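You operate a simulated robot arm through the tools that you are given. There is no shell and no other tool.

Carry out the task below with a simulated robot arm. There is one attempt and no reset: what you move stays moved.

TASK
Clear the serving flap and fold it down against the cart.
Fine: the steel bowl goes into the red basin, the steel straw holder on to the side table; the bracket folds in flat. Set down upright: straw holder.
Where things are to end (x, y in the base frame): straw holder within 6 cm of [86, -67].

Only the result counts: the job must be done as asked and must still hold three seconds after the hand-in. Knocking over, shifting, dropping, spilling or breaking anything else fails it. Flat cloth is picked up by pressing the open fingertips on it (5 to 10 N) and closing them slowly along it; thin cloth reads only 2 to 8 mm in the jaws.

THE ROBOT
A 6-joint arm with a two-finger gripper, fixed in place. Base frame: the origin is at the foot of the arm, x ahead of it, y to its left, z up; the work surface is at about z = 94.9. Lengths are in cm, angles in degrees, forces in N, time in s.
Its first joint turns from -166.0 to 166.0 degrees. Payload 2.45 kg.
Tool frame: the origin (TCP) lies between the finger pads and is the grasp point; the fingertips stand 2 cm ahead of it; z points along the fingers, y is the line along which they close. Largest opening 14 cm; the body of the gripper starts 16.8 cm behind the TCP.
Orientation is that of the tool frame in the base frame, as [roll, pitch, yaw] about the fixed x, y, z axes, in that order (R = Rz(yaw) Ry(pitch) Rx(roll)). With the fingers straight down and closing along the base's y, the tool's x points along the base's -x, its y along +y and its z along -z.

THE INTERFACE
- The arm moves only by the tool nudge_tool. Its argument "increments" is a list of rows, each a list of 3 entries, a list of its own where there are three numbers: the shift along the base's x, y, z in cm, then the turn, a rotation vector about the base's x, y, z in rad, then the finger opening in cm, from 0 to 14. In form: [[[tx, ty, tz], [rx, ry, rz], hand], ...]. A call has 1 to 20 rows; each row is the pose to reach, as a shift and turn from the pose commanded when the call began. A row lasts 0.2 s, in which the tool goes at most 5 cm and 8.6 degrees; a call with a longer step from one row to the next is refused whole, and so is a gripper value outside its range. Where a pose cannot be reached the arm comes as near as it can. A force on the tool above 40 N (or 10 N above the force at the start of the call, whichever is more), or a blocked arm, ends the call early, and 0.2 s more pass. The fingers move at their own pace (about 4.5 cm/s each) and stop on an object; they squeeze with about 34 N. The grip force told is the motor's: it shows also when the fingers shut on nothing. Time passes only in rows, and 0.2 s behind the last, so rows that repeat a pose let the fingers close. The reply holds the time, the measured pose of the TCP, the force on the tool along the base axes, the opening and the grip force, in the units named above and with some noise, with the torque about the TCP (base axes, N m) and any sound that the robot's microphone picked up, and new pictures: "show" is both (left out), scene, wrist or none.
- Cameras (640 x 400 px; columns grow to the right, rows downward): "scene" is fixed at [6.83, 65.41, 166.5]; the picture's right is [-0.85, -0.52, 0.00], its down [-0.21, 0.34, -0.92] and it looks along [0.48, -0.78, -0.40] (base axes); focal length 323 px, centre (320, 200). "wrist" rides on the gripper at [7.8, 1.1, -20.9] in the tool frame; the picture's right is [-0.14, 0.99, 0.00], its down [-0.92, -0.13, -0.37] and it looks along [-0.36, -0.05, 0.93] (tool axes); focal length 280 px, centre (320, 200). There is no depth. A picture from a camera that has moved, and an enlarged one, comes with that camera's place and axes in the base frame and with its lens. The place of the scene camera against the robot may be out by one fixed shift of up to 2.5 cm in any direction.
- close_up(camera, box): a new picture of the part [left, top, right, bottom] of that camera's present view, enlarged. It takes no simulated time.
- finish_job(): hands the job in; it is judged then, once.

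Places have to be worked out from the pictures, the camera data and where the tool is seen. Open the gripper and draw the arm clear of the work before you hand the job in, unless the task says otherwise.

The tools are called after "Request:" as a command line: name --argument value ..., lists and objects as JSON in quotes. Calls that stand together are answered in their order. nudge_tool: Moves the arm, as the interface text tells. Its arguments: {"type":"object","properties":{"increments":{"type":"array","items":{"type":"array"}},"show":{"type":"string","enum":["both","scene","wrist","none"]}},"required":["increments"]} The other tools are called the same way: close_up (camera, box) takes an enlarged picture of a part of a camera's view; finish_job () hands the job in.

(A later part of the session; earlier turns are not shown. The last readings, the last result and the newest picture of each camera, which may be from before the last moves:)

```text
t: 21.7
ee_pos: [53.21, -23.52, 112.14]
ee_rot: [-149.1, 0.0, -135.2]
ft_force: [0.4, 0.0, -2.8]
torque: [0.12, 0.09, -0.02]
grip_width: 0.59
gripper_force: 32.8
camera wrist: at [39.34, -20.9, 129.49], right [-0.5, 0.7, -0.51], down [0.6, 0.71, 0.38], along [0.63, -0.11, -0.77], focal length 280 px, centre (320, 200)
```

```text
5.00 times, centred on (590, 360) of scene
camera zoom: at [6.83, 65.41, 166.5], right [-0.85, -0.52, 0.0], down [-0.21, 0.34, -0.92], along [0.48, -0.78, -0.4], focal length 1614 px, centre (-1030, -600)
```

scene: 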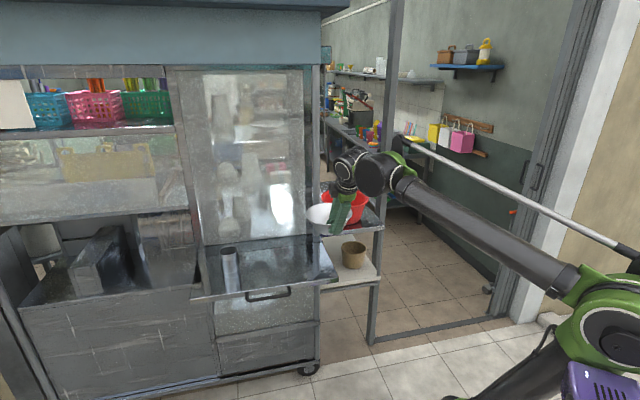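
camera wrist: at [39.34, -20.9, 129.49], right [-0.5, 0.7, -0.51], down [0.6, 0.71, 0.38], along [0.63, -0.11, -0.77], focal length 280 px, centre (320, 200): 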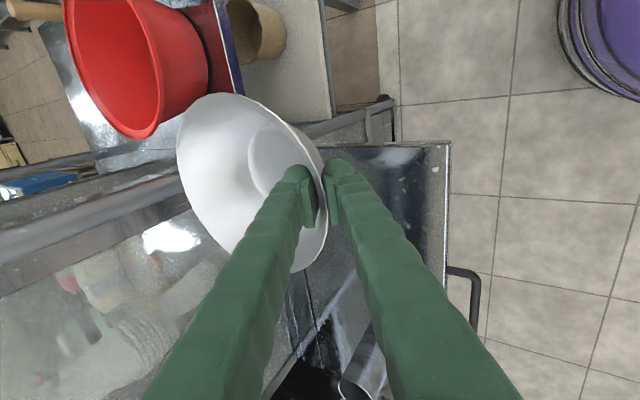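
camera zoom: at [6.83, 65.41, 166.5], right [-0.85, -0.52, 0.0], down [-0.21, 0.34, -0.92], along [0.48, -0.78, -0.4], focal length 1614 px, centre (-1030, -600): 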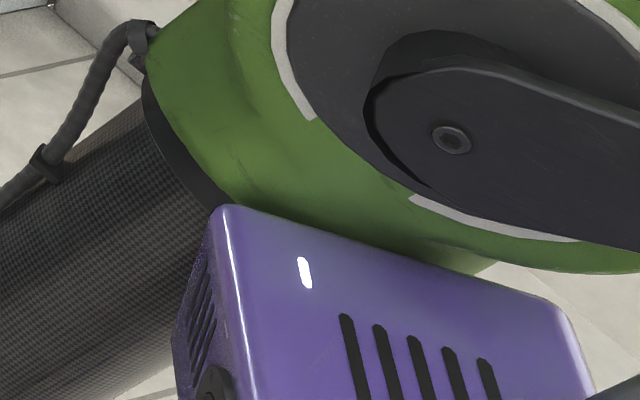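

The purple unit sits right beside the leaned-back elbow, so I must keep the arm from retracting. Turning the tool clockwise moves the wrist outward (relieving the elbow) and swings the bowl away from the cart corner, so I do that first.

Request:
nudge_tool --increments '[[[0.3, -0.3, 0.3], [0, 0, -0.12], 0], [[0.5, -0.6, 0.5], [0, 0, -0.25], 0], [[0.5, -1.2, 1], [0, 0, -0.38], 0], [[0.3, -2, 1.5], [0, 0, -0.52], 0], [[0, -4, 2], [0, 0, -0.52], 0], [[0, -4, 2], [0, 0, -0.52], 0]]'

Request:
close_up --camera "scene" --box '[500, 280, 640, 400]'

```text
t: 23.1
ee_pos: [51.0, -27.31, 113.66]
ee_rot: [-149.0, -0.1, -165.3]
ft_force: [-0.5, -0.5, -1.2]
torque: [0.13, 0.05, -0.01]
grip_width: 0.6
gripper_force: 32.9
camera wrist: at [40.6, -18.18, 131.04], right [-0.08, 0.86, -0.51], down [0.87, 0.31, 0.38], along [0.49, -0.41, -0.77], focal length 280 px, centre (320, 200)
```

scene: 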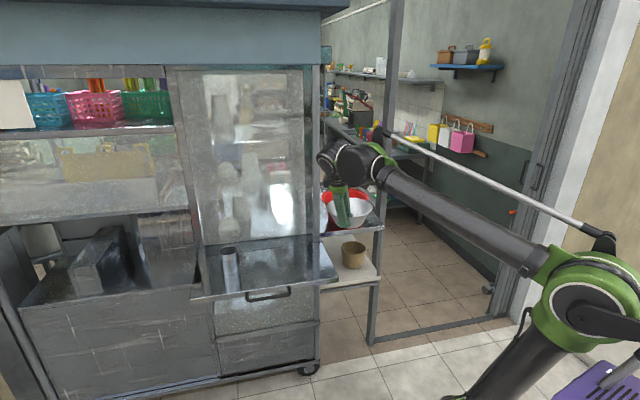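
wrist: 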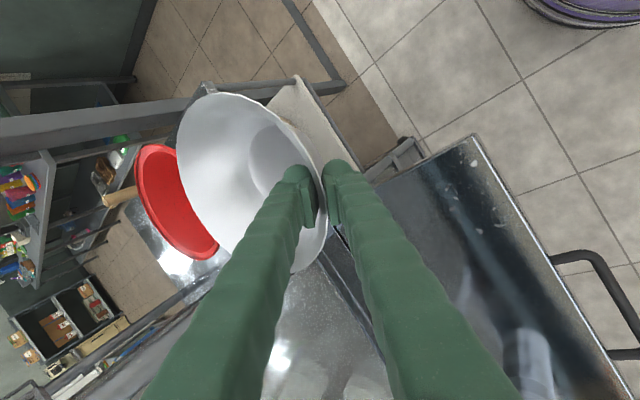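

```text
3.33 times, centred on (570, 340) of scene
camera zoom: at [6.83, 65.41, 166.5], right [-0.85, -0.52, 0.0], down [-0.21, 0.34, -0.92], along [0.48, -0.78, -0.4], focal length 1076 px, centre (-513, -267)
```

zoom: 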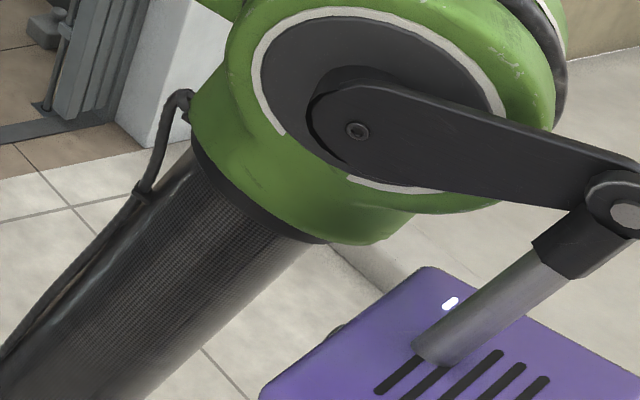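

The purple unit is part of the robot (the elbow rod runs into it) and it's back to its original look, so nothing was moved. Bowl is clear of the corner; I continue around the corner toward the basin, raising and turning the tool back.

Request:
nudge_tool --increments '[[[-0.6, -3.5, 1.7], [0, 0, 0], 0], [[-1.2, -7, 3.4], [0, 0, 0], 0], [[-1.7, -10.4, 5], [0, 0, 0], 0], [[0, -14, 5.2], [0, 0, 0.13], 0], [[2, -18, 5.2], [0, 0, 0.26], 0], [[4, -22, 5.2], [0, 0, 0.39], 0], [[6, -25, 5.2], [0, 0, 0.52], 0], [[6, -25, 5.2], [0, 0, 0.52], 0]]'

Request:
close_up --camera "scene" --box '[280, 120, 420, 260]'

```text
t: 24.9
ee_pos: [57.34, -52.22, 118.9]
ee_rot: [-149.0, -0.1, -135.3]
ft_force: [0.8, -0.6, -1.5]
torque: [0.09, 0.12, -0.02]
grip_width: 0.6
gripper_force: 33.3
camera wrist: at [43.58, -49.69, 136.31], right [-0.5, 0.7, -0.51], down [0.6, 0.7, 0.38], along [0.63, -0.11, -0.77], focal length 280 px, centre (320, 200)
```

scene: 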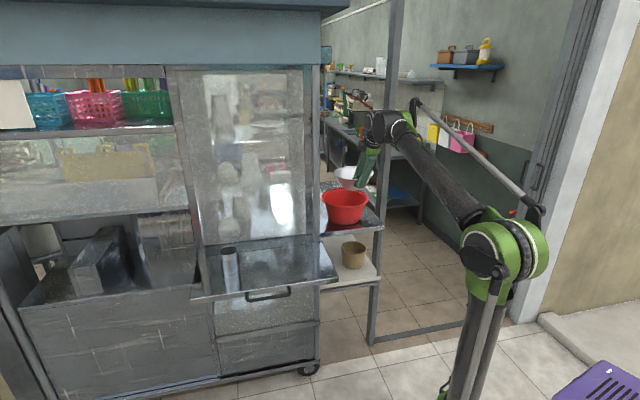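
wrist: 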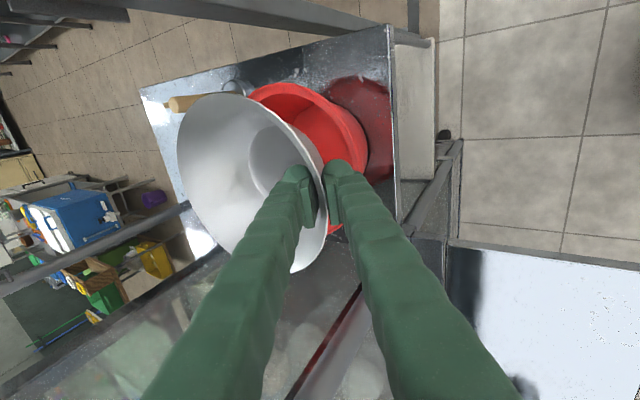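

```text
2.86 times, centred on (350, 190) of scene
camera zoom: at [6.83, 65.41, 166.5], right [-0.85, -0.52, 0.0], down [-0.21, 0.34, -0.92], along [0.48, -0.78, -0.4], focal length 922 px, centre (234, 229)
```

zoom: 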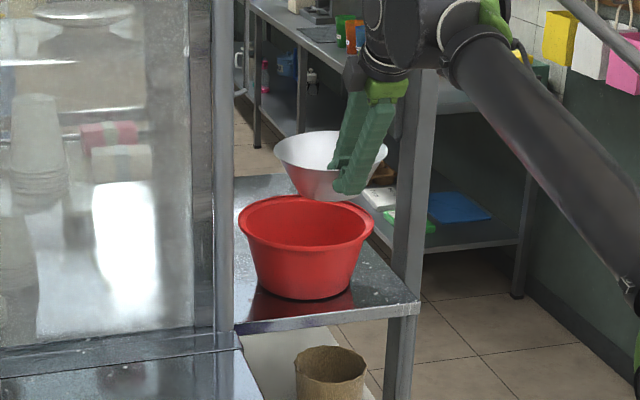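

The bowl is next to the basin. I need the basin's position more precisely, so I'll enlarge the current wrist view.

Request:
close_up --camera "wrist" --box '[130, 10, 430, 250]'

```text
1.67 times, centred on (280, 130) of wrist
camera zoom: at [43.58, -49.69, 136.31], right [-0.5, 0.7, -0.51], down [0.6, 0.7, 0.38], along [0.63, -0.11, -0.77], focal length 467 px, centre (387, 317)
```

zoom: 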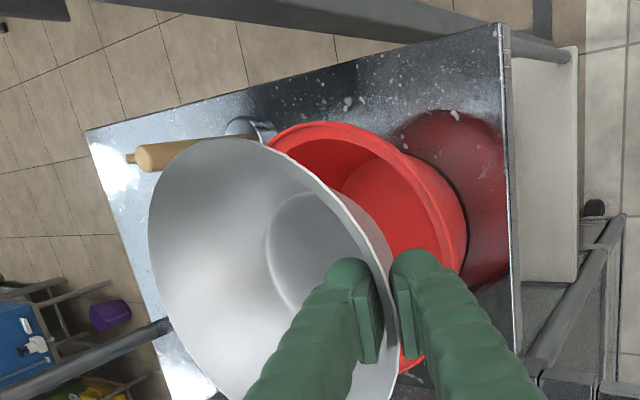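

The basin centre fits about (68.5, -61.5) with rim radius ≈ 11.6 at z ≈ 104. To give the outer finger clearance inside the basin, I'll bring the tool more upright (bowl tips slightly far-side-down) while moving over the basin.

Request:
nudge_tool --increments '[[[1.4, -0.7, 0], [0.053, 0.053, 0], 0], [[2.8, -1.4, 0], [0.106, 0.106, 0], 0], [[4.2, -2.1, 0], [0.159, 0.159, 0], 0], [[5.7, -2.7, 0], [0.212, 0.212, 0], 0], [[5.7, -2.7, 0], [0.212, 0.212, 0], 0]]'

Request:
close_up --camera "wrist" --box '[130, 10, 430, 250]'

Request:
close_up --camera "scene" --box '[290, 130, 410, 240]'

```text
t: 26.1
ee_pos: [62.88, -55.05, 118.99]
ee_rot: [-166.2, 0.0, -135.4]
ft_force: [0.4, 0.3, -1.2]
torque: [0.1, 0.07, 0.01]
grip_width: 0.57
gripper_force: 33.0
camera wrist: at [53.28, -56.36, 139.08], right [-0.58, 0.78, -0.24], down [0.68, 0.62, 0.39], along [0.45, 0.06, -0.89], focal length 280 px, centre (320, 200)
```

scene: 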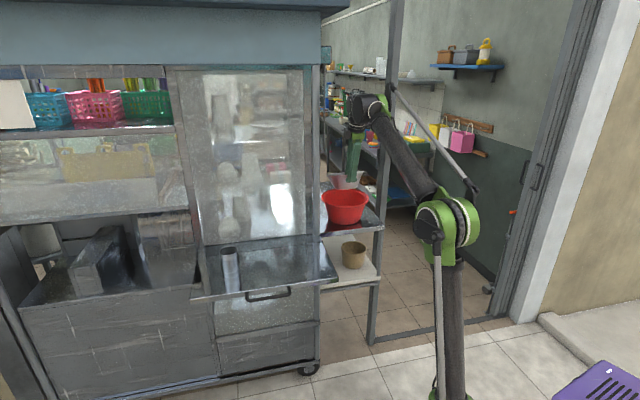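
wrist: 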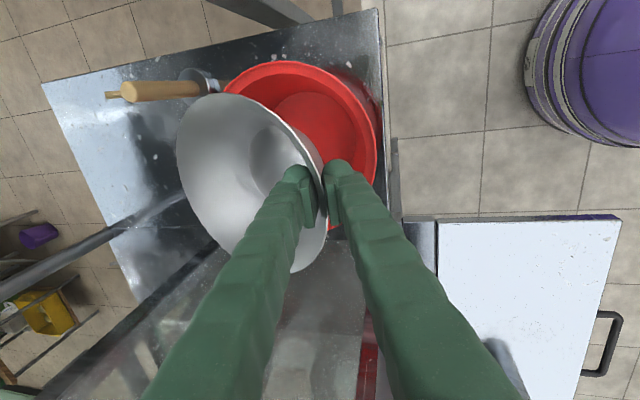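

```text
1.67 times, centred on (280, 130) of wrist
camera zoom: at [53.28, -56.36, 139.08], right [-0.58, 0.78, -0.24], down [0.68, 0.62, 0.39], along [0.45, 0.06, -0.89], focal length 467 px, centre (387, 317)
```

zoom: 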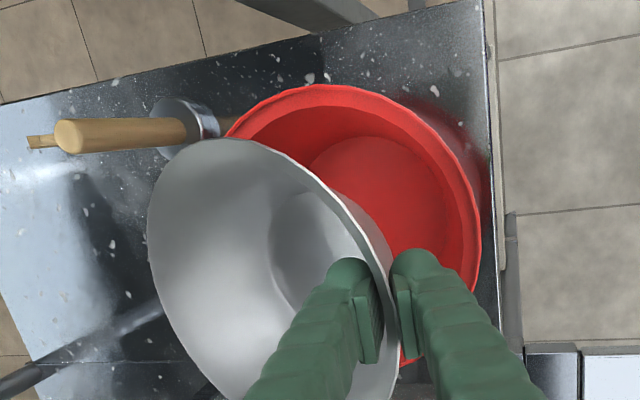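

```text
3.64 times, centred on (350, 185) of scene
camera zoom: at [6.83, 65.41, 166.5], right [-0.85, -0.52, 0.0], down [-0.21, 0.34, -0.92], along [0.48, -0.78, -0.4], focal length 1174 px, centre (211, 254)
```

zoom: 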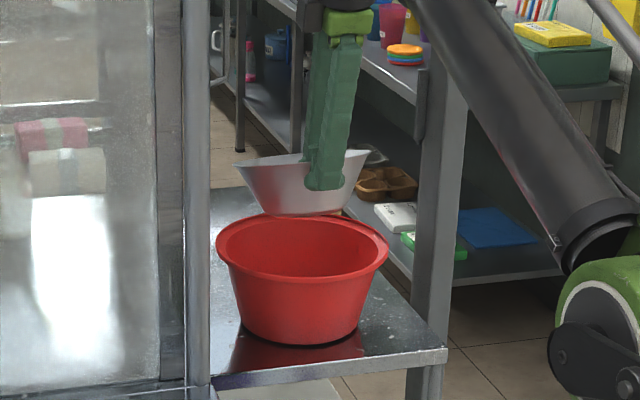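

The basin refits to (68.8, -60.9), R ≈ 11.7, and the bowl is centred over it in both views. Lowering into the basin, first to just above the expected contact.

Request:
nudge_tool --increments '[[[0.2, 0.2, -2], [0, 0, 0], 0], [[0.2, 0.2, -5], [0, 0, 0], 0], [[0.2, 0.2, -8], [0, 0, 0], 0], [[0.2, 0.2, -10.5], [0, 0, 0], 0], [[0.2, 0.2, -12], [0, 0, 0], 0], [[0.2, 0.2, -12], [0, 0, 0], 0]]'

Request:
close_up --camera "wrist" --box '[130, 10, 430, 250]'

Request:
close_up --camera "scene" --box '[290, 130, 410, 240]'

```text
t: 27.5
ee_pos: [62.99, -54.34, 107.32]
ee_rot: [-166.2, -0.1, -135.3]
ft_force: [-4.3, 7.2, 26.2]
torque: [0.89, 0.39, 0.07]
grip_width: 0.59
gripper_force: 33.1
stopped in row 6: the force on the tool passed its limit at 41 N (the readings are from after the stop); the commanded pose is now the measured one
camera wrist: at [53.18, -55.67, 127.34], right [-0.58, 0.78, -0.24], down [0.68, 0.62, 0.39], along [0.45, 0.06, -0.89], focal length 280 px, centre (320, 200)
```

scene: 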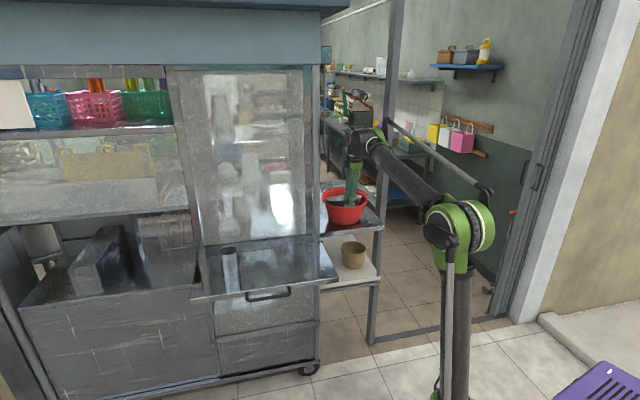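
wrist: 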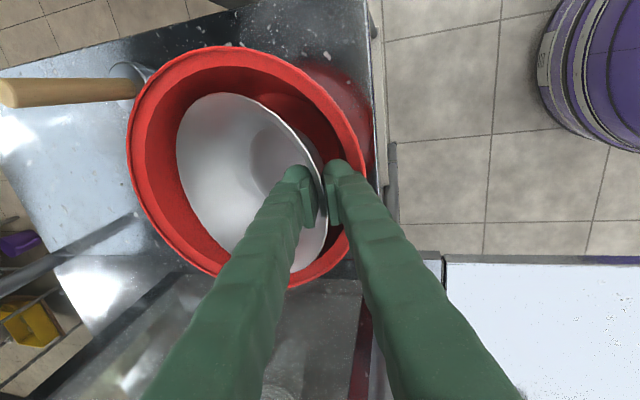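

```text
1.67 times, centred on (280, 130) of wrist
camera zoom: at [53.18, -55.67, 127.34], right [-0.58, 0.78, -0.24], down [0.68, 0.62, 0.39], along [0.45, 0.06, -0.89], focal length 467 px, centre (387, 317)
```

zoom: 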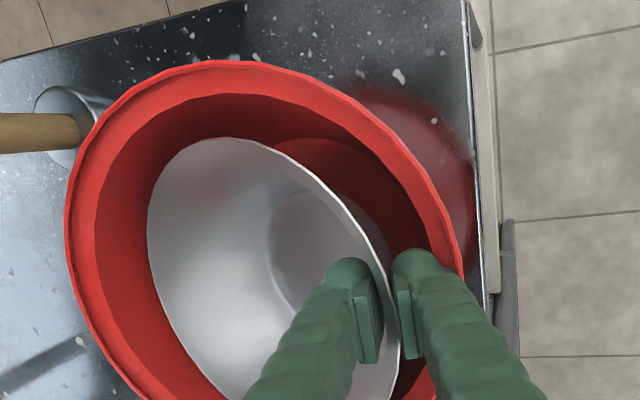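

```text
3.64 times, centred on (350, 185) of scene
camera zoom: at [6.83, 65.41, 166.5], right [-0.85, -0.52, 0.0], down [-0.21, 0.34, -0.92], along [0.48, -0.78, -0.4], focal length 1174 px, centre (211, 254)
```

zoom: 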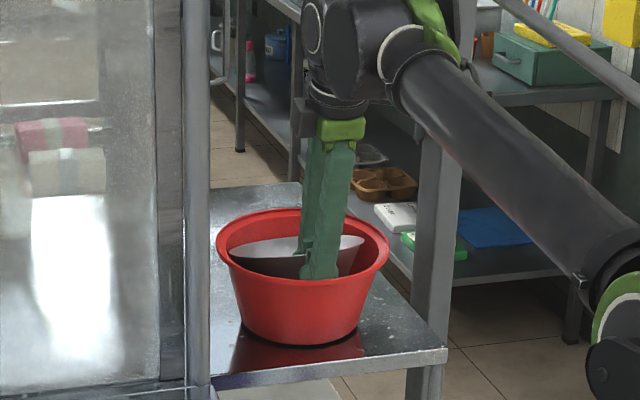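

Contact came at TCP z ≈ 107.3, a little higher than expected, so the basin floor is around z 97; the basin itself has not moved. I'll ease up slightly to unload before releasing.

Request:
nudge_tool --increments '[[[0, 0, 0.2], [0, 0, 0], 0], [[0, 0, 0.35], [0, 0, 0], 0], [[0, 0, 0.35], [0, 0, 0], 0]]' --show "none"

```text
t: 28.3
ee_pos: [63.0, -54.61, 107.44]
ee_rot: [-166.3, -0.1, -135.4]
ft_force: [1.4, 0.2, -1.6]
torque: [0.09, 0.1, 0.02]
grip_width: 0.62
gripper_force: 33.2
```

Unloaded now. I open the fingers just enough (about 1.8 cm) so the bowl settles without the outer finger pushing the basin.

Request:
nudge_tool --increments '[[[0, 0, 0], [0, 0, 0], 0.8], [[0, 0, 0], [0, 0, 0], 1.1], [[0, 0, 0], [0, 0, 0], 1.4], [[0, 0, 0], [0, 0, 0], 1.7], [[0, 0, 0], [0, 0, 0], 1.8], [[0, 0, 0], [0, 0, 0], 1.8]]'

Request:
close_up --camera "wrist" --box '[130, 10, 430, 250]'

Request:
close_up --camera "scene" --box '[290, 130, 410, 240]'

```text
t: 29.7
ee_pos: [63.13, -54.49, 107.42]
ee_rot: [-166.3, -0.1, -135.4]
ft_force: [2.0, -0.7, 2.6]
torque: [0.01, 0.0, -0.01]
grip_width: 1.69
gripper_force: 0.1
camera wrist: at [53.27, -55.85, 127.58], right [-0.58, 0.78, -0.24], down [0.68, 0.62, 0.39], along [0.45, 0.06, -0.89], focal length 280 px, centre (320, 200)
```

scene: 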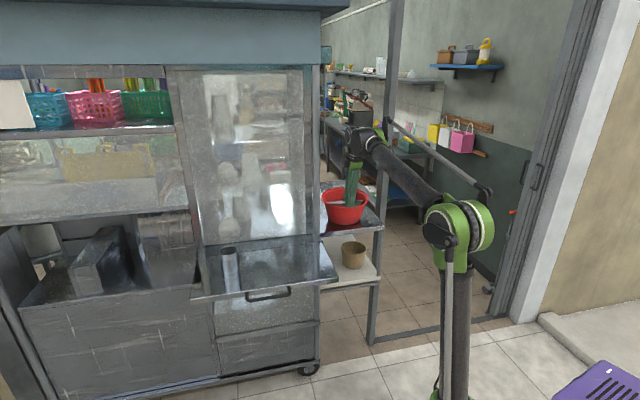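
wrist: 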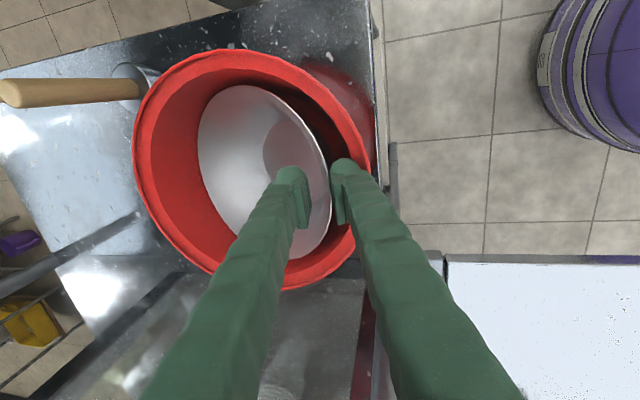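

```text
1.67 times, centred on (280, 130) of wrist
camera zoom: at [53.27, -55.85, 127.58], right [-0.58, 0.78, -0.24], down [0.68, 0.62, 0.39], along [0.45, 0.06, -0.89], focal length 467 px, centre (387, 317)
```

zoom: 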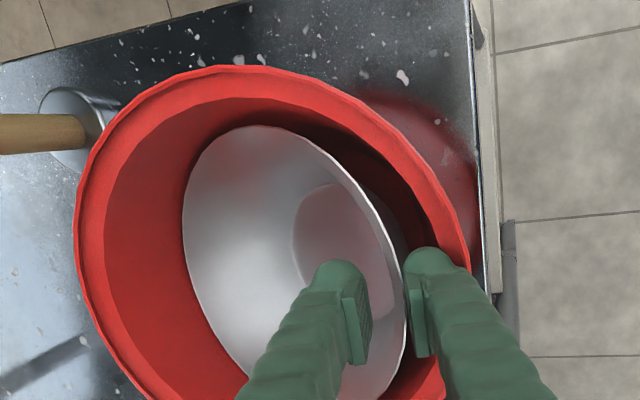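

```text
3.64 times, centred on (350, 185) of scene
camera zoom: at [6.83, 65.41, 166.5], right [-0.85, -0.52, 0.0], down [-0.21, 0.34, -0.92], along [0.48, -0.78, -0.4], focal length 1174 px, centre (211, 254)
```

zoom: 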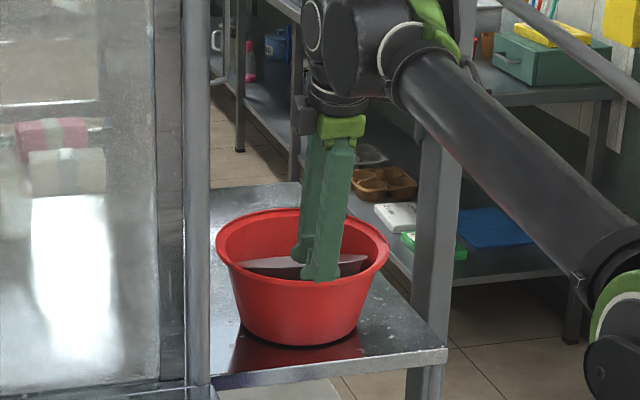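

The bowl dropped free and rests inside the basin. Withdrawing along the tool axis.

Request:
nudge_tool --increments '[[[-0.2, 0.2, 1.2], [0, 0, 0], 1.8], [[-0.5, 0.5, 3], [0, 0, 0], 1.8], [[-1.0, 1.0, 6], [0, 0, 0], 1.8], [[-1.6, 1.6, 10], [0, 0, 0], 1.8], [[-2.3, 2.3, 14], [0, 0, 0], 1.8], [[-3, 3, 18], [0, 0, 0], 1.8], [[-3, 3, 18], [0, 0, 0], 1.8]]'

Request:
close_up --camera "scene" --box '[290, 130, 410, 240]'

Request:
close_up --camera "wrist" --box '[100, 0, 440, 260]'

```text
t: 31.3
ee_pos: [60.36, -51.42, 125.6]
ee_rot: [-166.3, -0.1, -135.5]
ft_force: [-0.3, -0.1, 0.2]
torque: [0.03, 0.04, -0.02]
grip_width: 1.83
gripper_force: 0.1
camera wrist: at [50.68, -52.8, 145.79], right [-0.58, 0.78, -0.24], down [0.68, 0.62, 0.39], along [0.45, 0.06, -0.89], focal length 280 px, centre (320, 200)
```

scene: 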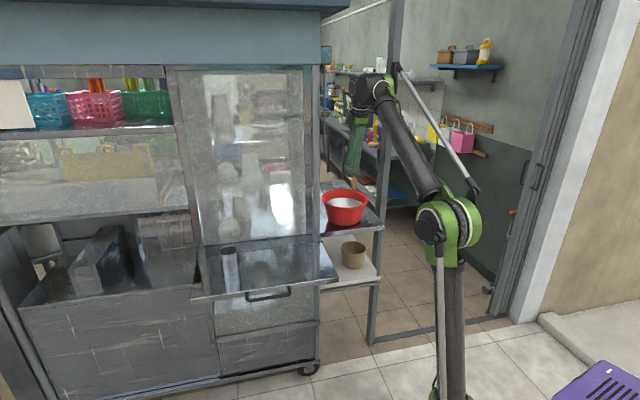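
wrist: 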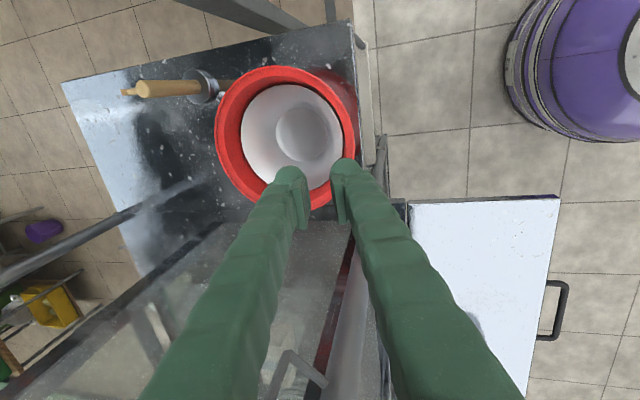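

```text
3.64 times, centred on (350, 185) of scene
camera zoom: at [6.83, 65.41, 166.5], right [-0.85, -0.52, 0.0], down [-0.21, 0.34, -0.92], along [0.48, -0.78, -0.4], focal length 1174 px, centre (211, 254)
```

zoom: 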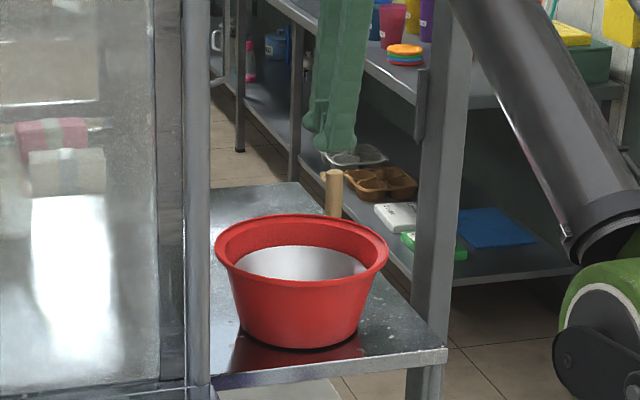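

```text
1.54 times, centred on (270, 130) of wrist
camera zoom: at [50.68, -52.8, 145.79], right [-0.58, 0.78, -0.24], down [0.68, 0.62, 0.39], along [0.45, 0.06, -0.89], focal length 431 px, centre (397, 308)
```

zoom: 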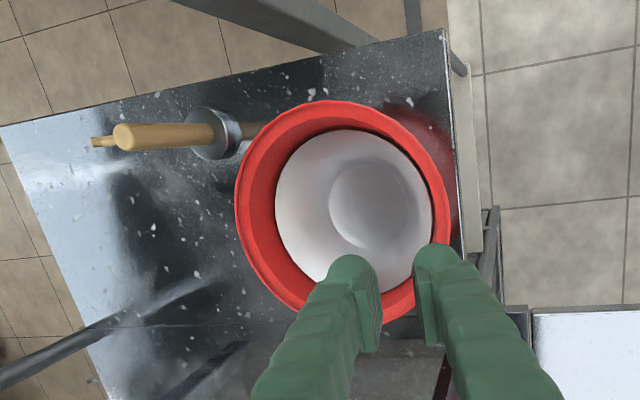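

The bowl sits upright in the basin and the basin hasn't shifted. Next is the straw holder: I back straight out from the table and bring the tool upright.

Request:
nudge_tool --increments '[[[-2.8, 2.8, 1], [0.04, 0.04, 0], 1.8], [[-5.6, 5.6, 2], [0.08, 0.08, 0], 1.8], [[-8.4, 8.4, 3], [0.12, 0.12, 0], 1.8], [[-11.2, 11.2, 3], [0.169, 0.169, 0], 1.8], [[-14, 14, 3], [0.169, 0.169, 0], 1.8], [[-14, 14, 3], [0.169, 0.169, 0], 1.8]]' --show "none"

Request:
nudge_tool --increments '[[[2, 3.5, 0], [0, 0, -0.12], 4], [[4, 7, 0], [0, 0, -0.24], 6], [[6, 10.5, 0], [0, 0, -0.36], 8], [[8, 14, 0], [0, 0, -0.48], 10], [[10, 17.5, 0], [0, 0, -0.6], 10], [[12, 21, 0], [0, 0, -0.72], 10], [[14, 24.5, 0], [0, 0, -0.84], 10], [[16, 28, 0], [0, 0, -0.96], 10], [[18, 31.5, 0], [0, 0, -1.06], 10], [[19, 34, 0], [0, 0, -1.126], 10], [[19, 34, 0], [0, 0, -1.126], 10]]'

```text
t: 32.7
ee_pos: [46.18, -37.28, 128.71]
ee_rot: [-179.9, -0.2, -135.3]
ft_force: [0.8, -0.5, 0.2]
torque: [0.02, 0.01, 0.0]
grip_width: 1.83
gripper_force: 0.1
```

```text
t: 35.1
ee_pos: [64.89, -3.31, 128.48]
ee_rot: [-180.0, -0.2, 160.1]
ft_force: [0.0, 0.0, 0.4]
torque: [-0.01, 0.0, 0.01]
grip_width: 9.99
gripper_force: 0.1
camera wrist: at [58.03, 0.21, 149.34], right [0.47, 0.88, 0.0], down [0.82, -0.43, 0.37], along [0.32, -0.17, -0.93], focal length 280 px, centre (320, 200)
```

scene: 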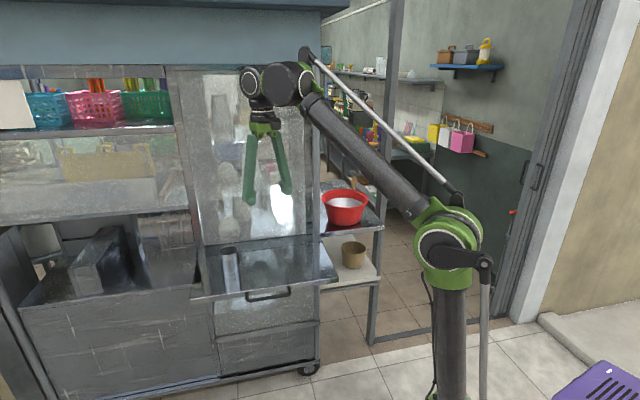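
wrist: 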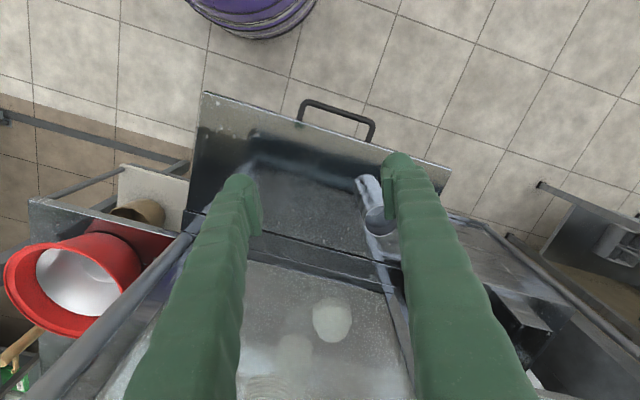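

The holder top reads (82.1, -0.45), consistent with before. I tilt the tool 35° outward and move to the pre-grasp point behind and above it.

Request:
nudge_tool --increments '[[[1.6, 0.9, -2.4], [-0.035, -0.096, 0], 10], [[3.2, 1.8, -4.9], [-0.07, -0.191, 0], 10], [[4.9, 2.8, -7.3], [-0.105, -0.287, 0], 10], [[6.5, 3.7, -9.8], [-0.139, -0.383, 0], 10], [[8.1, 4.6, -12.2], [-0.174, -0.478, 0], 10], [[9.8, 5.6, -14.7], [-0.209, -0.574, 0], 10], [[9.8, 5.6, -14.7], [-0.209, -0.574, 0], 10]]'

Request:
close_up --camera "wrist" --box '[200, 60, 460, 260]'

Request:
close_up --camera "scene" --box '[190, 180, 310, 290]'

```text
t: 36.7
ee_pos: [74.74, 2.05, 113.89]
ee_rot: [-179.8, 35.0, 160.2]
ft_force: [0.7, -0.3, 0.5]
torque: [0.0, -0.02, 0.01]
grip_width: 9.98
gripper_force: 0.0
camera wrist: at [57.92, 9.12, 126.66], right [0.44, 0.89, 0.08], down [0.47, -0.3, 0.83], along [0.76, -0.33, -0.55], focal length 280 px, centre (320, 200)
```

scene: 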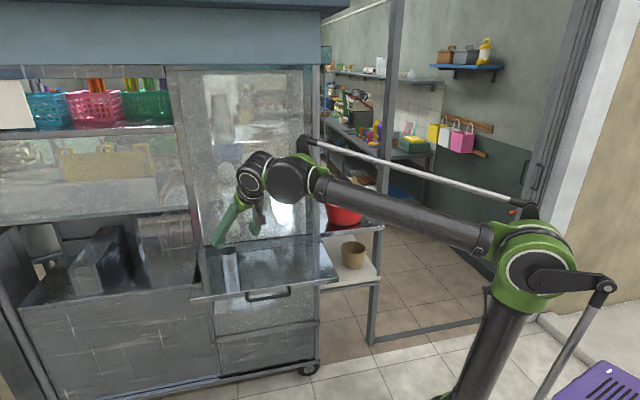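
wrist: 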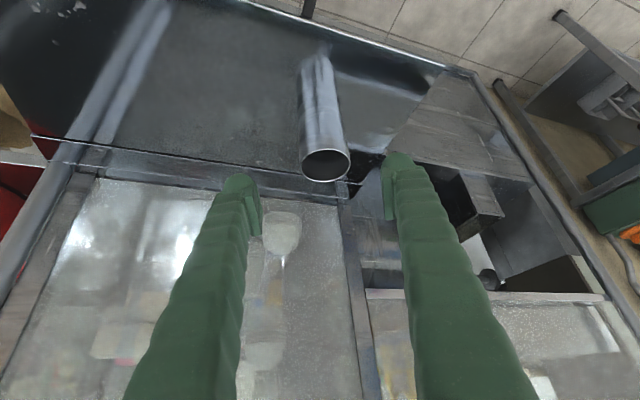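

```text
2.00 times, centred on (330, 160) of wrist
camera zoom: at [57.92, 9.12, 126.66], right [0.44, 0.89, 0.08], down [0.47, -0.3, 0.83], along [0.76, -0.33, -0.55], focal length 561 px, centre (300, 280)
```

zoom: 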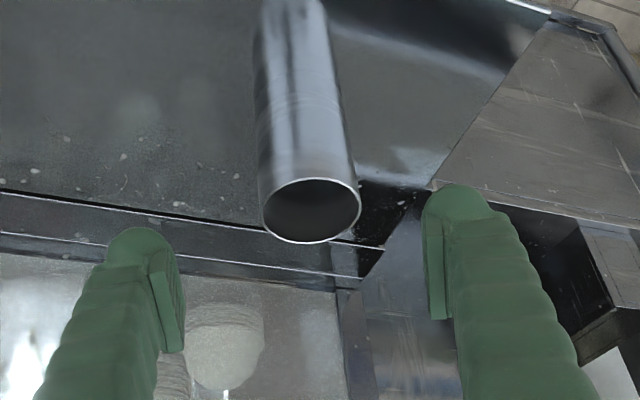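

```text
3.64 times, centred on (250, 235) of scene
camera zoom: at [6.83, 65.41, 166.5], right [-0.85, -0.52, 0.0], down [-0.21, 0.34, -0.92], along [0.48, -0.78, -0.4], focal length 1174 px, centre (574, 73)
```

zoom: 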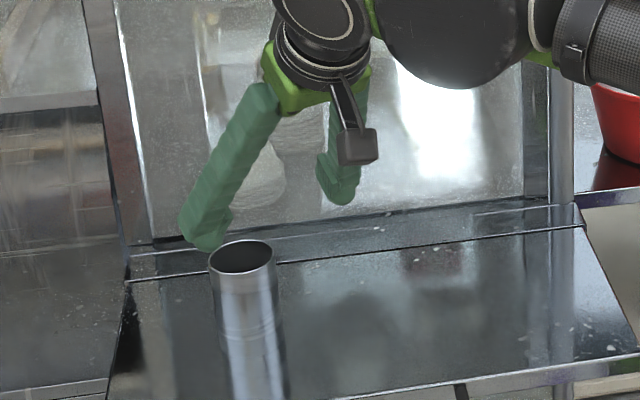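

The holder's centre is about (82.3, -0.4), dead ahead along the tool axis. Advancing with open fingers to straddle it just below its top.

Request:
nudge_tool --increments '[[[1.9, -0.6, -3], [0, 0, 0], 10], [[3.8, -1.2, -6], [0, 0, 0], 10], [[5.7, -1.8, -9], [0, 0, 0], 10], [[7.6, -2.45, -11.9], [0, 0, 0], 10], [[7.6, -2.45, -11.9], [0, 0, 0], 10]]'

Request:
close_up --camera "wrist" --box '[200, 60, 460, 260]'

Request:
close_up --camera "scene" --box '[190, 200, 290, 290]'

```text
t: 37.9
ee_pos: [82.3, -0.5, 102.14]
ee_rot: [-179.9, 34.7, 160.3]
ft_force: [0.1, -0.2, 0.1]
torque: [0.0, -0.01, 0.01]
grip_width: 9.98
gripper_force: 0.1
camera wrist: at [65.4, 6.57, 114.87], right [0.44, 0.89, 0.08], down [0.47, -0.3, 0.83], along [0.76, -0.33, -0.55], focal length 280 px, centre (320, 200)
```

scene: 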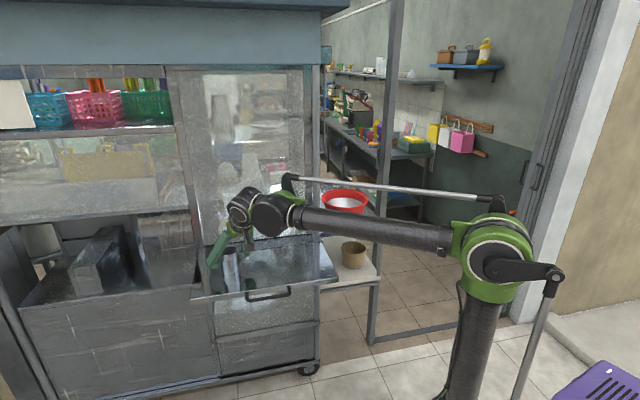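
wrist: 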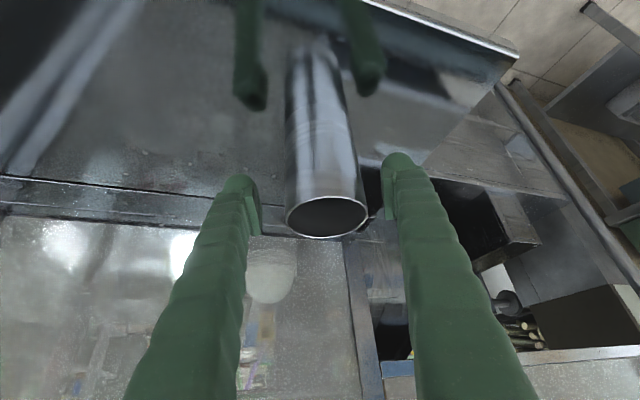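

```text
2.00 times, centred on (330, 160) of wrist
camera zoom: at [65.4, 6.57, 114.87], right [0.44, 0.89, 0.08], down [0.47, -0.3, 0.83], along [0.76, -0.33, -0.55], focal length 561 px, centre (300, 280)
```

zoom: 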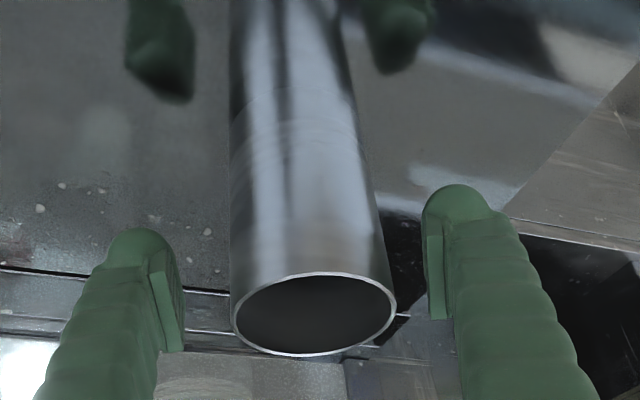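

```text
4.44 times, centred on (240, 245) of scene
camera zoom: at [6.83, 65.41, 166.5], right [-0.85, -0.52, 0.0], down [-0.21, 0.34, -0.92], along [0.48, -0.78, -0.4], focal length 1435 px, centre (676, 0)
```

zoom: 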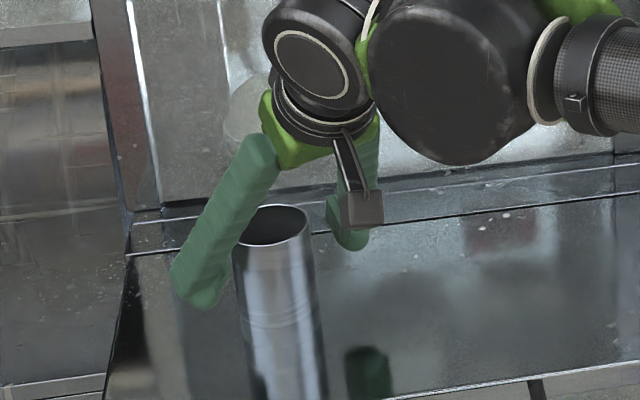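

Well placed: fingers straddle the cylinder about 2 cm below its top, with it ~0.5 cm off centre. I correct that and close slowly.

Request:
nudge_tool --increments '[[[0.2, 0.4, 0], [0, 0, 0], 9], [[0.2, 0.4, 0], [0, 0, 0], 8], [[0.2, 0.4, 0], [0, 0, 0], 7.2], [[0.2, 0.4, 0], [0, 0, 0], 6.8], [[0.2, 0.4, 0], [0, 0, 0], 6.4], [[0.2, 0.4, 0], [0, 0, 0], 6.0], [[0.2, 0.4, 0], [0, 0, 0], 5.5], [[0.2, 0.4, 0], [0, 0, 0], 4], [[0.2, 0.4, 0], [0, 0, 0], 4]]'

Request:
close_up --camera "wrist" --box '[200, 60, 460, 260]'

Request:
close_up --camera "scene" --box '[190, 200, 290, 290]'

```text
t: 39.9
ee_pos: [82.41, 0.04, 102.04]
ee_rot: [-179.9, 34.8, 160.2]
ft_force: [-0.4, -2.0, 2.2]
torque: [0.01, -0.08, -0.03]
grip_width: 6.19
gripper_force: 33.4
camera wrist: at [65.67, 7.09, 114.83], right [0.44, 0.89, 0.08], down [0.47, -0.3, 0.83], along [0.76, -0.33, -0.55], focal length 280 px, centre (320, 200)
```

scene: 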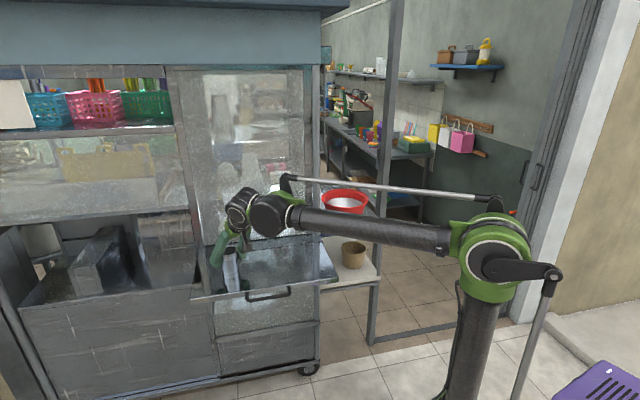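
wrist: 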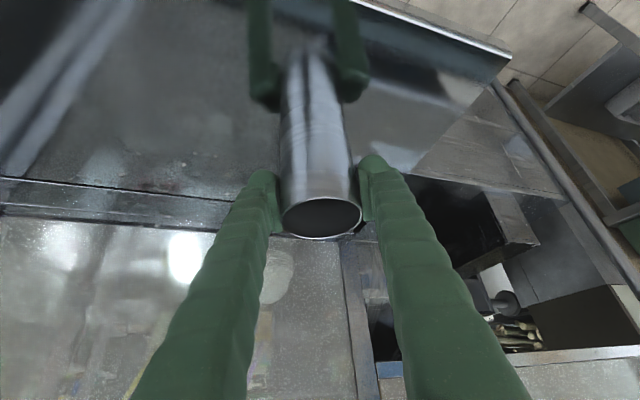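

```text
2.00 times, centred on (330, 160) of wrist
camera zoom: at [65.67, 7.09, 114.83], right [0.44, 0.89, 0.08], down [0.47, -0.3, 0.83], along [0.76, -0.33, -0.55], focal length 561 px, centre (300, 280)
```

zoom: 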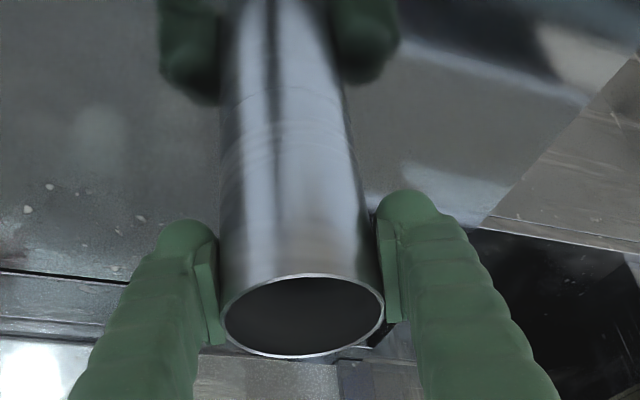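

```text
4.44 times, centred on (240, 245) of scene
camera zoom: at [6.83, 65.41, 166.5], right [-0.85, -0.52, 0.0], down [-0.21, 0.34, -0.92], along [0.48, -0.78, -0.4], focal length 1435 px, centre (676, 0)
```

zoom: 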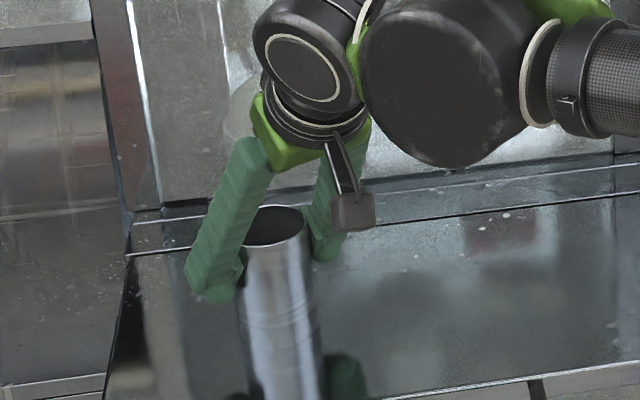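

Holder gripped (6.19 cm). Lifting straight up.

Request:
nudge_tool --increments '[[[0, 0, 1], [0, 0, 0], 4], [[0, 0, 3], [0, 0, 0], 4], [[0, 0, 6], [0, 0, 0], 4], [[0, 0, 10], [0, 0, 0], 4], [[0, 0, 14], [0, 0, 0], 4], [[0, 0, 18], [0, 0, 0], 4], [[0, 0, 20], [0, 0, 0], 4], [[0, 0, 20], [0, 0, 0], 4]]'

Request:
close_up --camera "scene" --box '[190, 140, 310, 250]'

```text
t: 41.7
ee_pos: [82.64, 0.33, 121.91]
ee_rot: [-179.9, 34.8, 160.2]
ft_force: [-0.5, -0.9, -3.4]
torque: [0.0, -0.03, -0.01]
grip_width: 6.18
gripper_force: 34.3
camera wrist: at [65.83, 7.45, 134.72], right [0.44, 0.89, 0.08], down [0.47, -0.3, 0.83], along [0.76, -0.33, -0.55], focal length 280 px, centre (320, 200)
```

scene: 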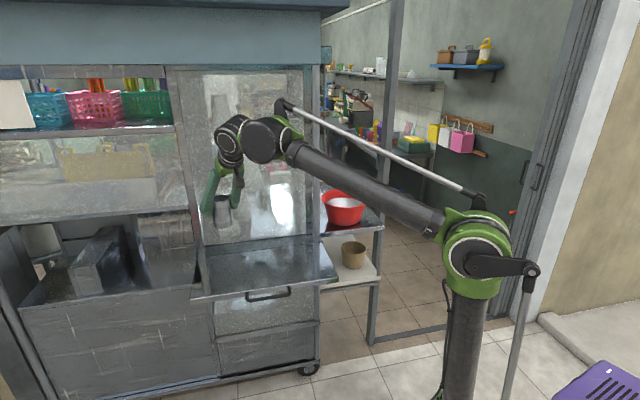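
wrist: 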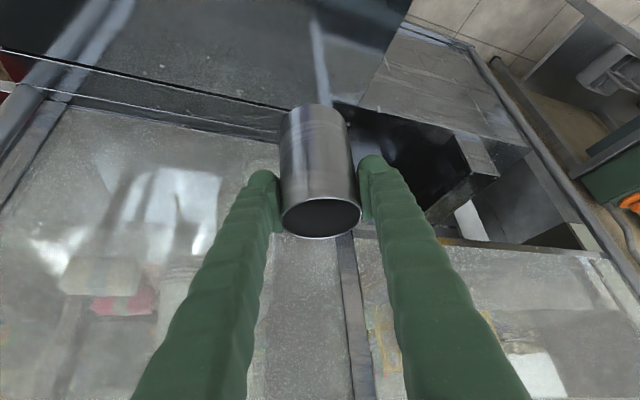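

```text
3.64 times, centred on (250, 195) of scene
camera zoom: at [6.83, 65.41, 166.5], right [-0.85, -0.52, 0.0], down [-0.21, 0.34, -0.92], along [0.48, -0.78, -0.4], focal length 1174 px, centre (574, 218)
```

zoom: 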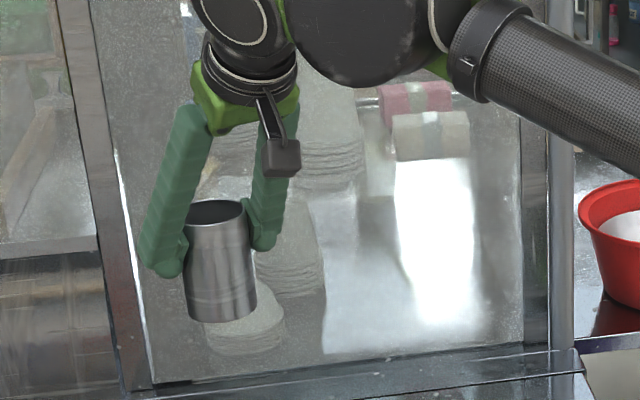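

The holder hangs upright in the grip. I carry it back along the cart front and past the corner, keeping clear of the panel.

Request:
nudge_tool --increments '[[[-2.6, -3.3, 0], [0, 0, -0.03], 4], [[-5.2, -6.6, 0], [0, 0, -0.06], 4], [[-7.8, -9.9, 0.5], [0, 0, -0.09], 4], [[-10.4, -13.2, 0.5], [0, 0, -0.12], 4], [[-13, -16.5, 0.5], [0, 0, -0.15], 4], [[-15.6, -19.8, 0.5], [0, 0, -0.18], 4], [[-18.2, -23.1, 0.5], [0, 0, -0.21], 4], [[-20.6, -26.3, 0.5], [0, 0, -0.244], 4], [[-23, -29.5, 0.5], [0, 0, -0.244], 4], [[-25, -33, 0.5], [0, 0, -0.244], 4], [[-25.6, -36.5, 0.5], [0, 0, -0.244], 4], [[-25.6, -36.5, 0.5], [0, 0, -0.244], 4]]'

Request:
close_up --camera "wrist" --box '[100, 0, 500, 280]'

```text
t: 44.3
ee_pos: [56.93, -36.29, 122.27]
ee_rot: [-179.7, 34.9, 146.1]
ft_force: [0.3, -0.1, -3.4]
torque: [-0.01, -0.02, -0.01]
grip_width: 6.15
gripper_force: 33.7
camera wrist: at [42.39, -25.25, 134.96], right [0.65, 0.76, 0.08], down [0.38, -0.41, 0.83], along [0.66, -0.51, -0.55], focal length 280 px, centre (320, 200)
```

scene: 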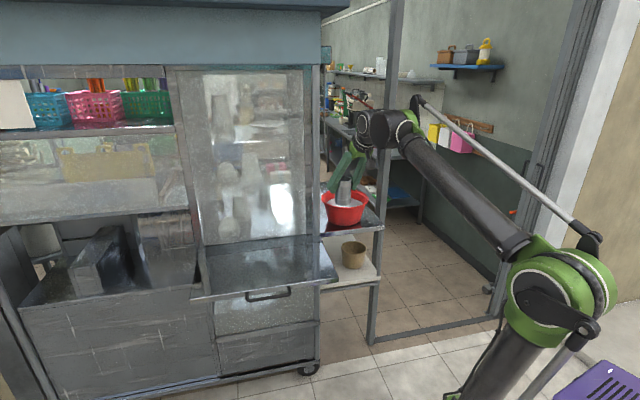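
wrist: 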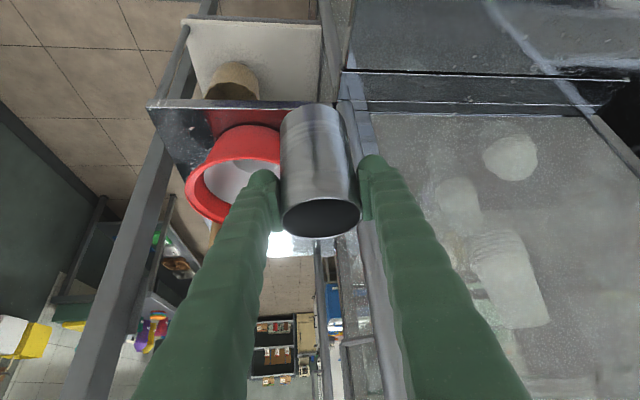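

```text
1.43 times, centred on (300, 140) of wrist
camera zoom: at [42.39, -25.25, 134.96], right [0.65, 0.76, 0.08], down [0.38, -0.41, 0.83], along [0.66, -0.51, -0.55], focal length 401 px, centre (349, 286)
```

zoom: 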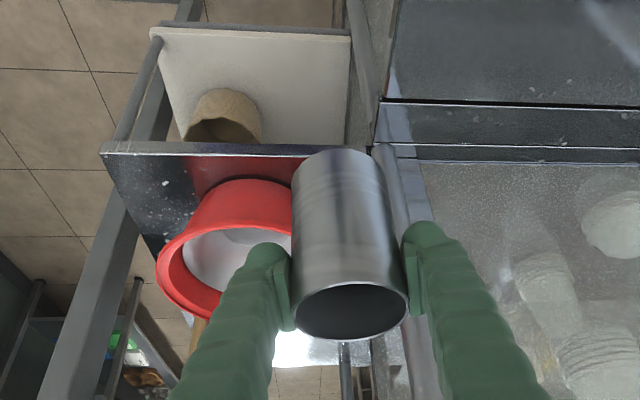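

The cart's corner pipe is close on the right at u ≈ 21 and the tall post is on the left. I shift away from the pipe first, then advance over the basin at safe height along the lane between them.

Request:
nudge_tool --increments '[[[-2.4, -2.4, 0], [0, 0, -0.03], 4], [[-4.7, -4.7, 0], [0, 0, -0.07], 4], [[-2, -8, 0], [0, 0, -0.07], 4], [[1, -11, 0], [0, 0, -0.07], 4], [[4, -14, 0], [0, 0, -0.07], 4], [[7, -17, 0], [0, 0, -0.07], 4], [[10, -20, 0], [0, 0, -0.07], 4], [[12.5, -22, 0], [0, 0, -0.07], 4], [[14.4, -24, 0], [0, 0, -0.07], 4], [[14.4, -24, 0], [0, 0, -0.07], 4]]'

Request:
close_up --camera "scene" --box '[280, 60, 460, 240]'

Request:
close_up --camera "wrist" --box '[100, 0, 500, 280]'

```text
t: 46.5
ee_pos: [71.58, -60.43, 122.43]
ee_rot: [-179.9, 34.7, 142.2]
ft_force: [0.5, -0.2, -3.1]
torque: [-0.03, -0.02, -0.01]
grip_width: 6.16
gripper_force: 34.4
camera wrist: at [57.86, -48.51, 135.23], right [0.7, 0.71, 0.08], down [0.35, -0.43, 0.83], along [0.62, -0.55, -0.55], focal length 280 px, centre (320, 200)
```

scene: 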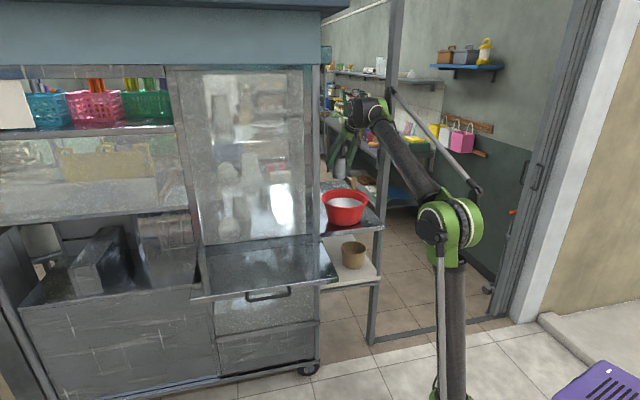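
wrist: 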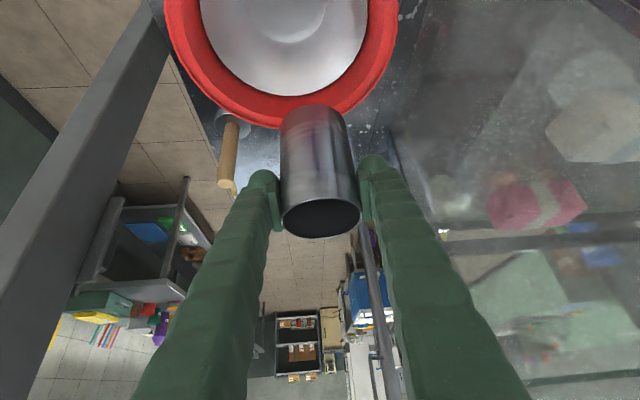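

```text
2.22 times, centred on (370, 150) of scene
camera zoom: at [6.83, 65.41, 166.5], right [-0.85, -0.52, 0.0], down [-0.21, 0.34, -0.92], along [0.48, -0.78, -0.4], focal length 717 px, centre (209, 311)
```

zoom: 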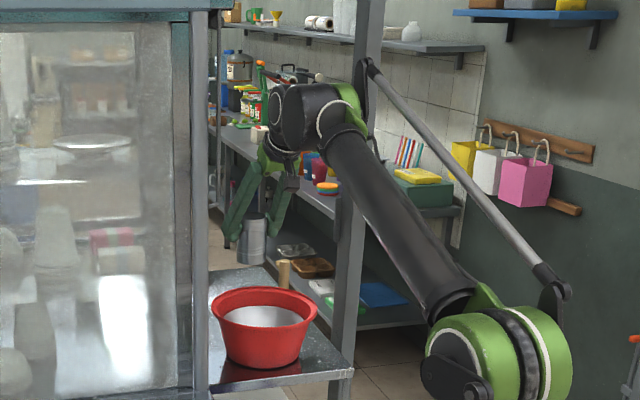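

```text
1.43 times, centred on (300, 140) of wrist
camera zoom: at [57.86, -48.51, 135.23], right [0.7, 0.71, 0.08], down [0.35, -0.43, 0.83], along [0.62, -0.55, -0.55], focal length 401 px, centre (349, 286)
```

zoom: 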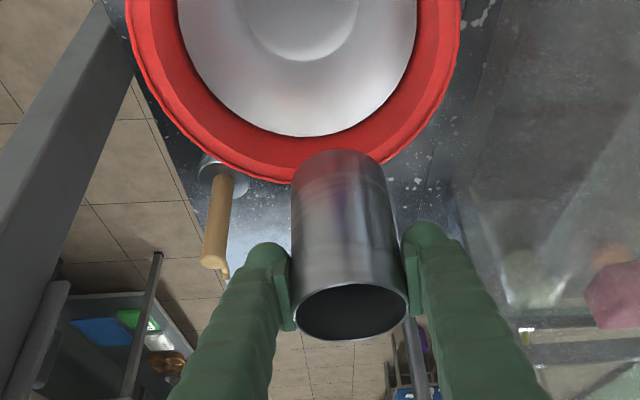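

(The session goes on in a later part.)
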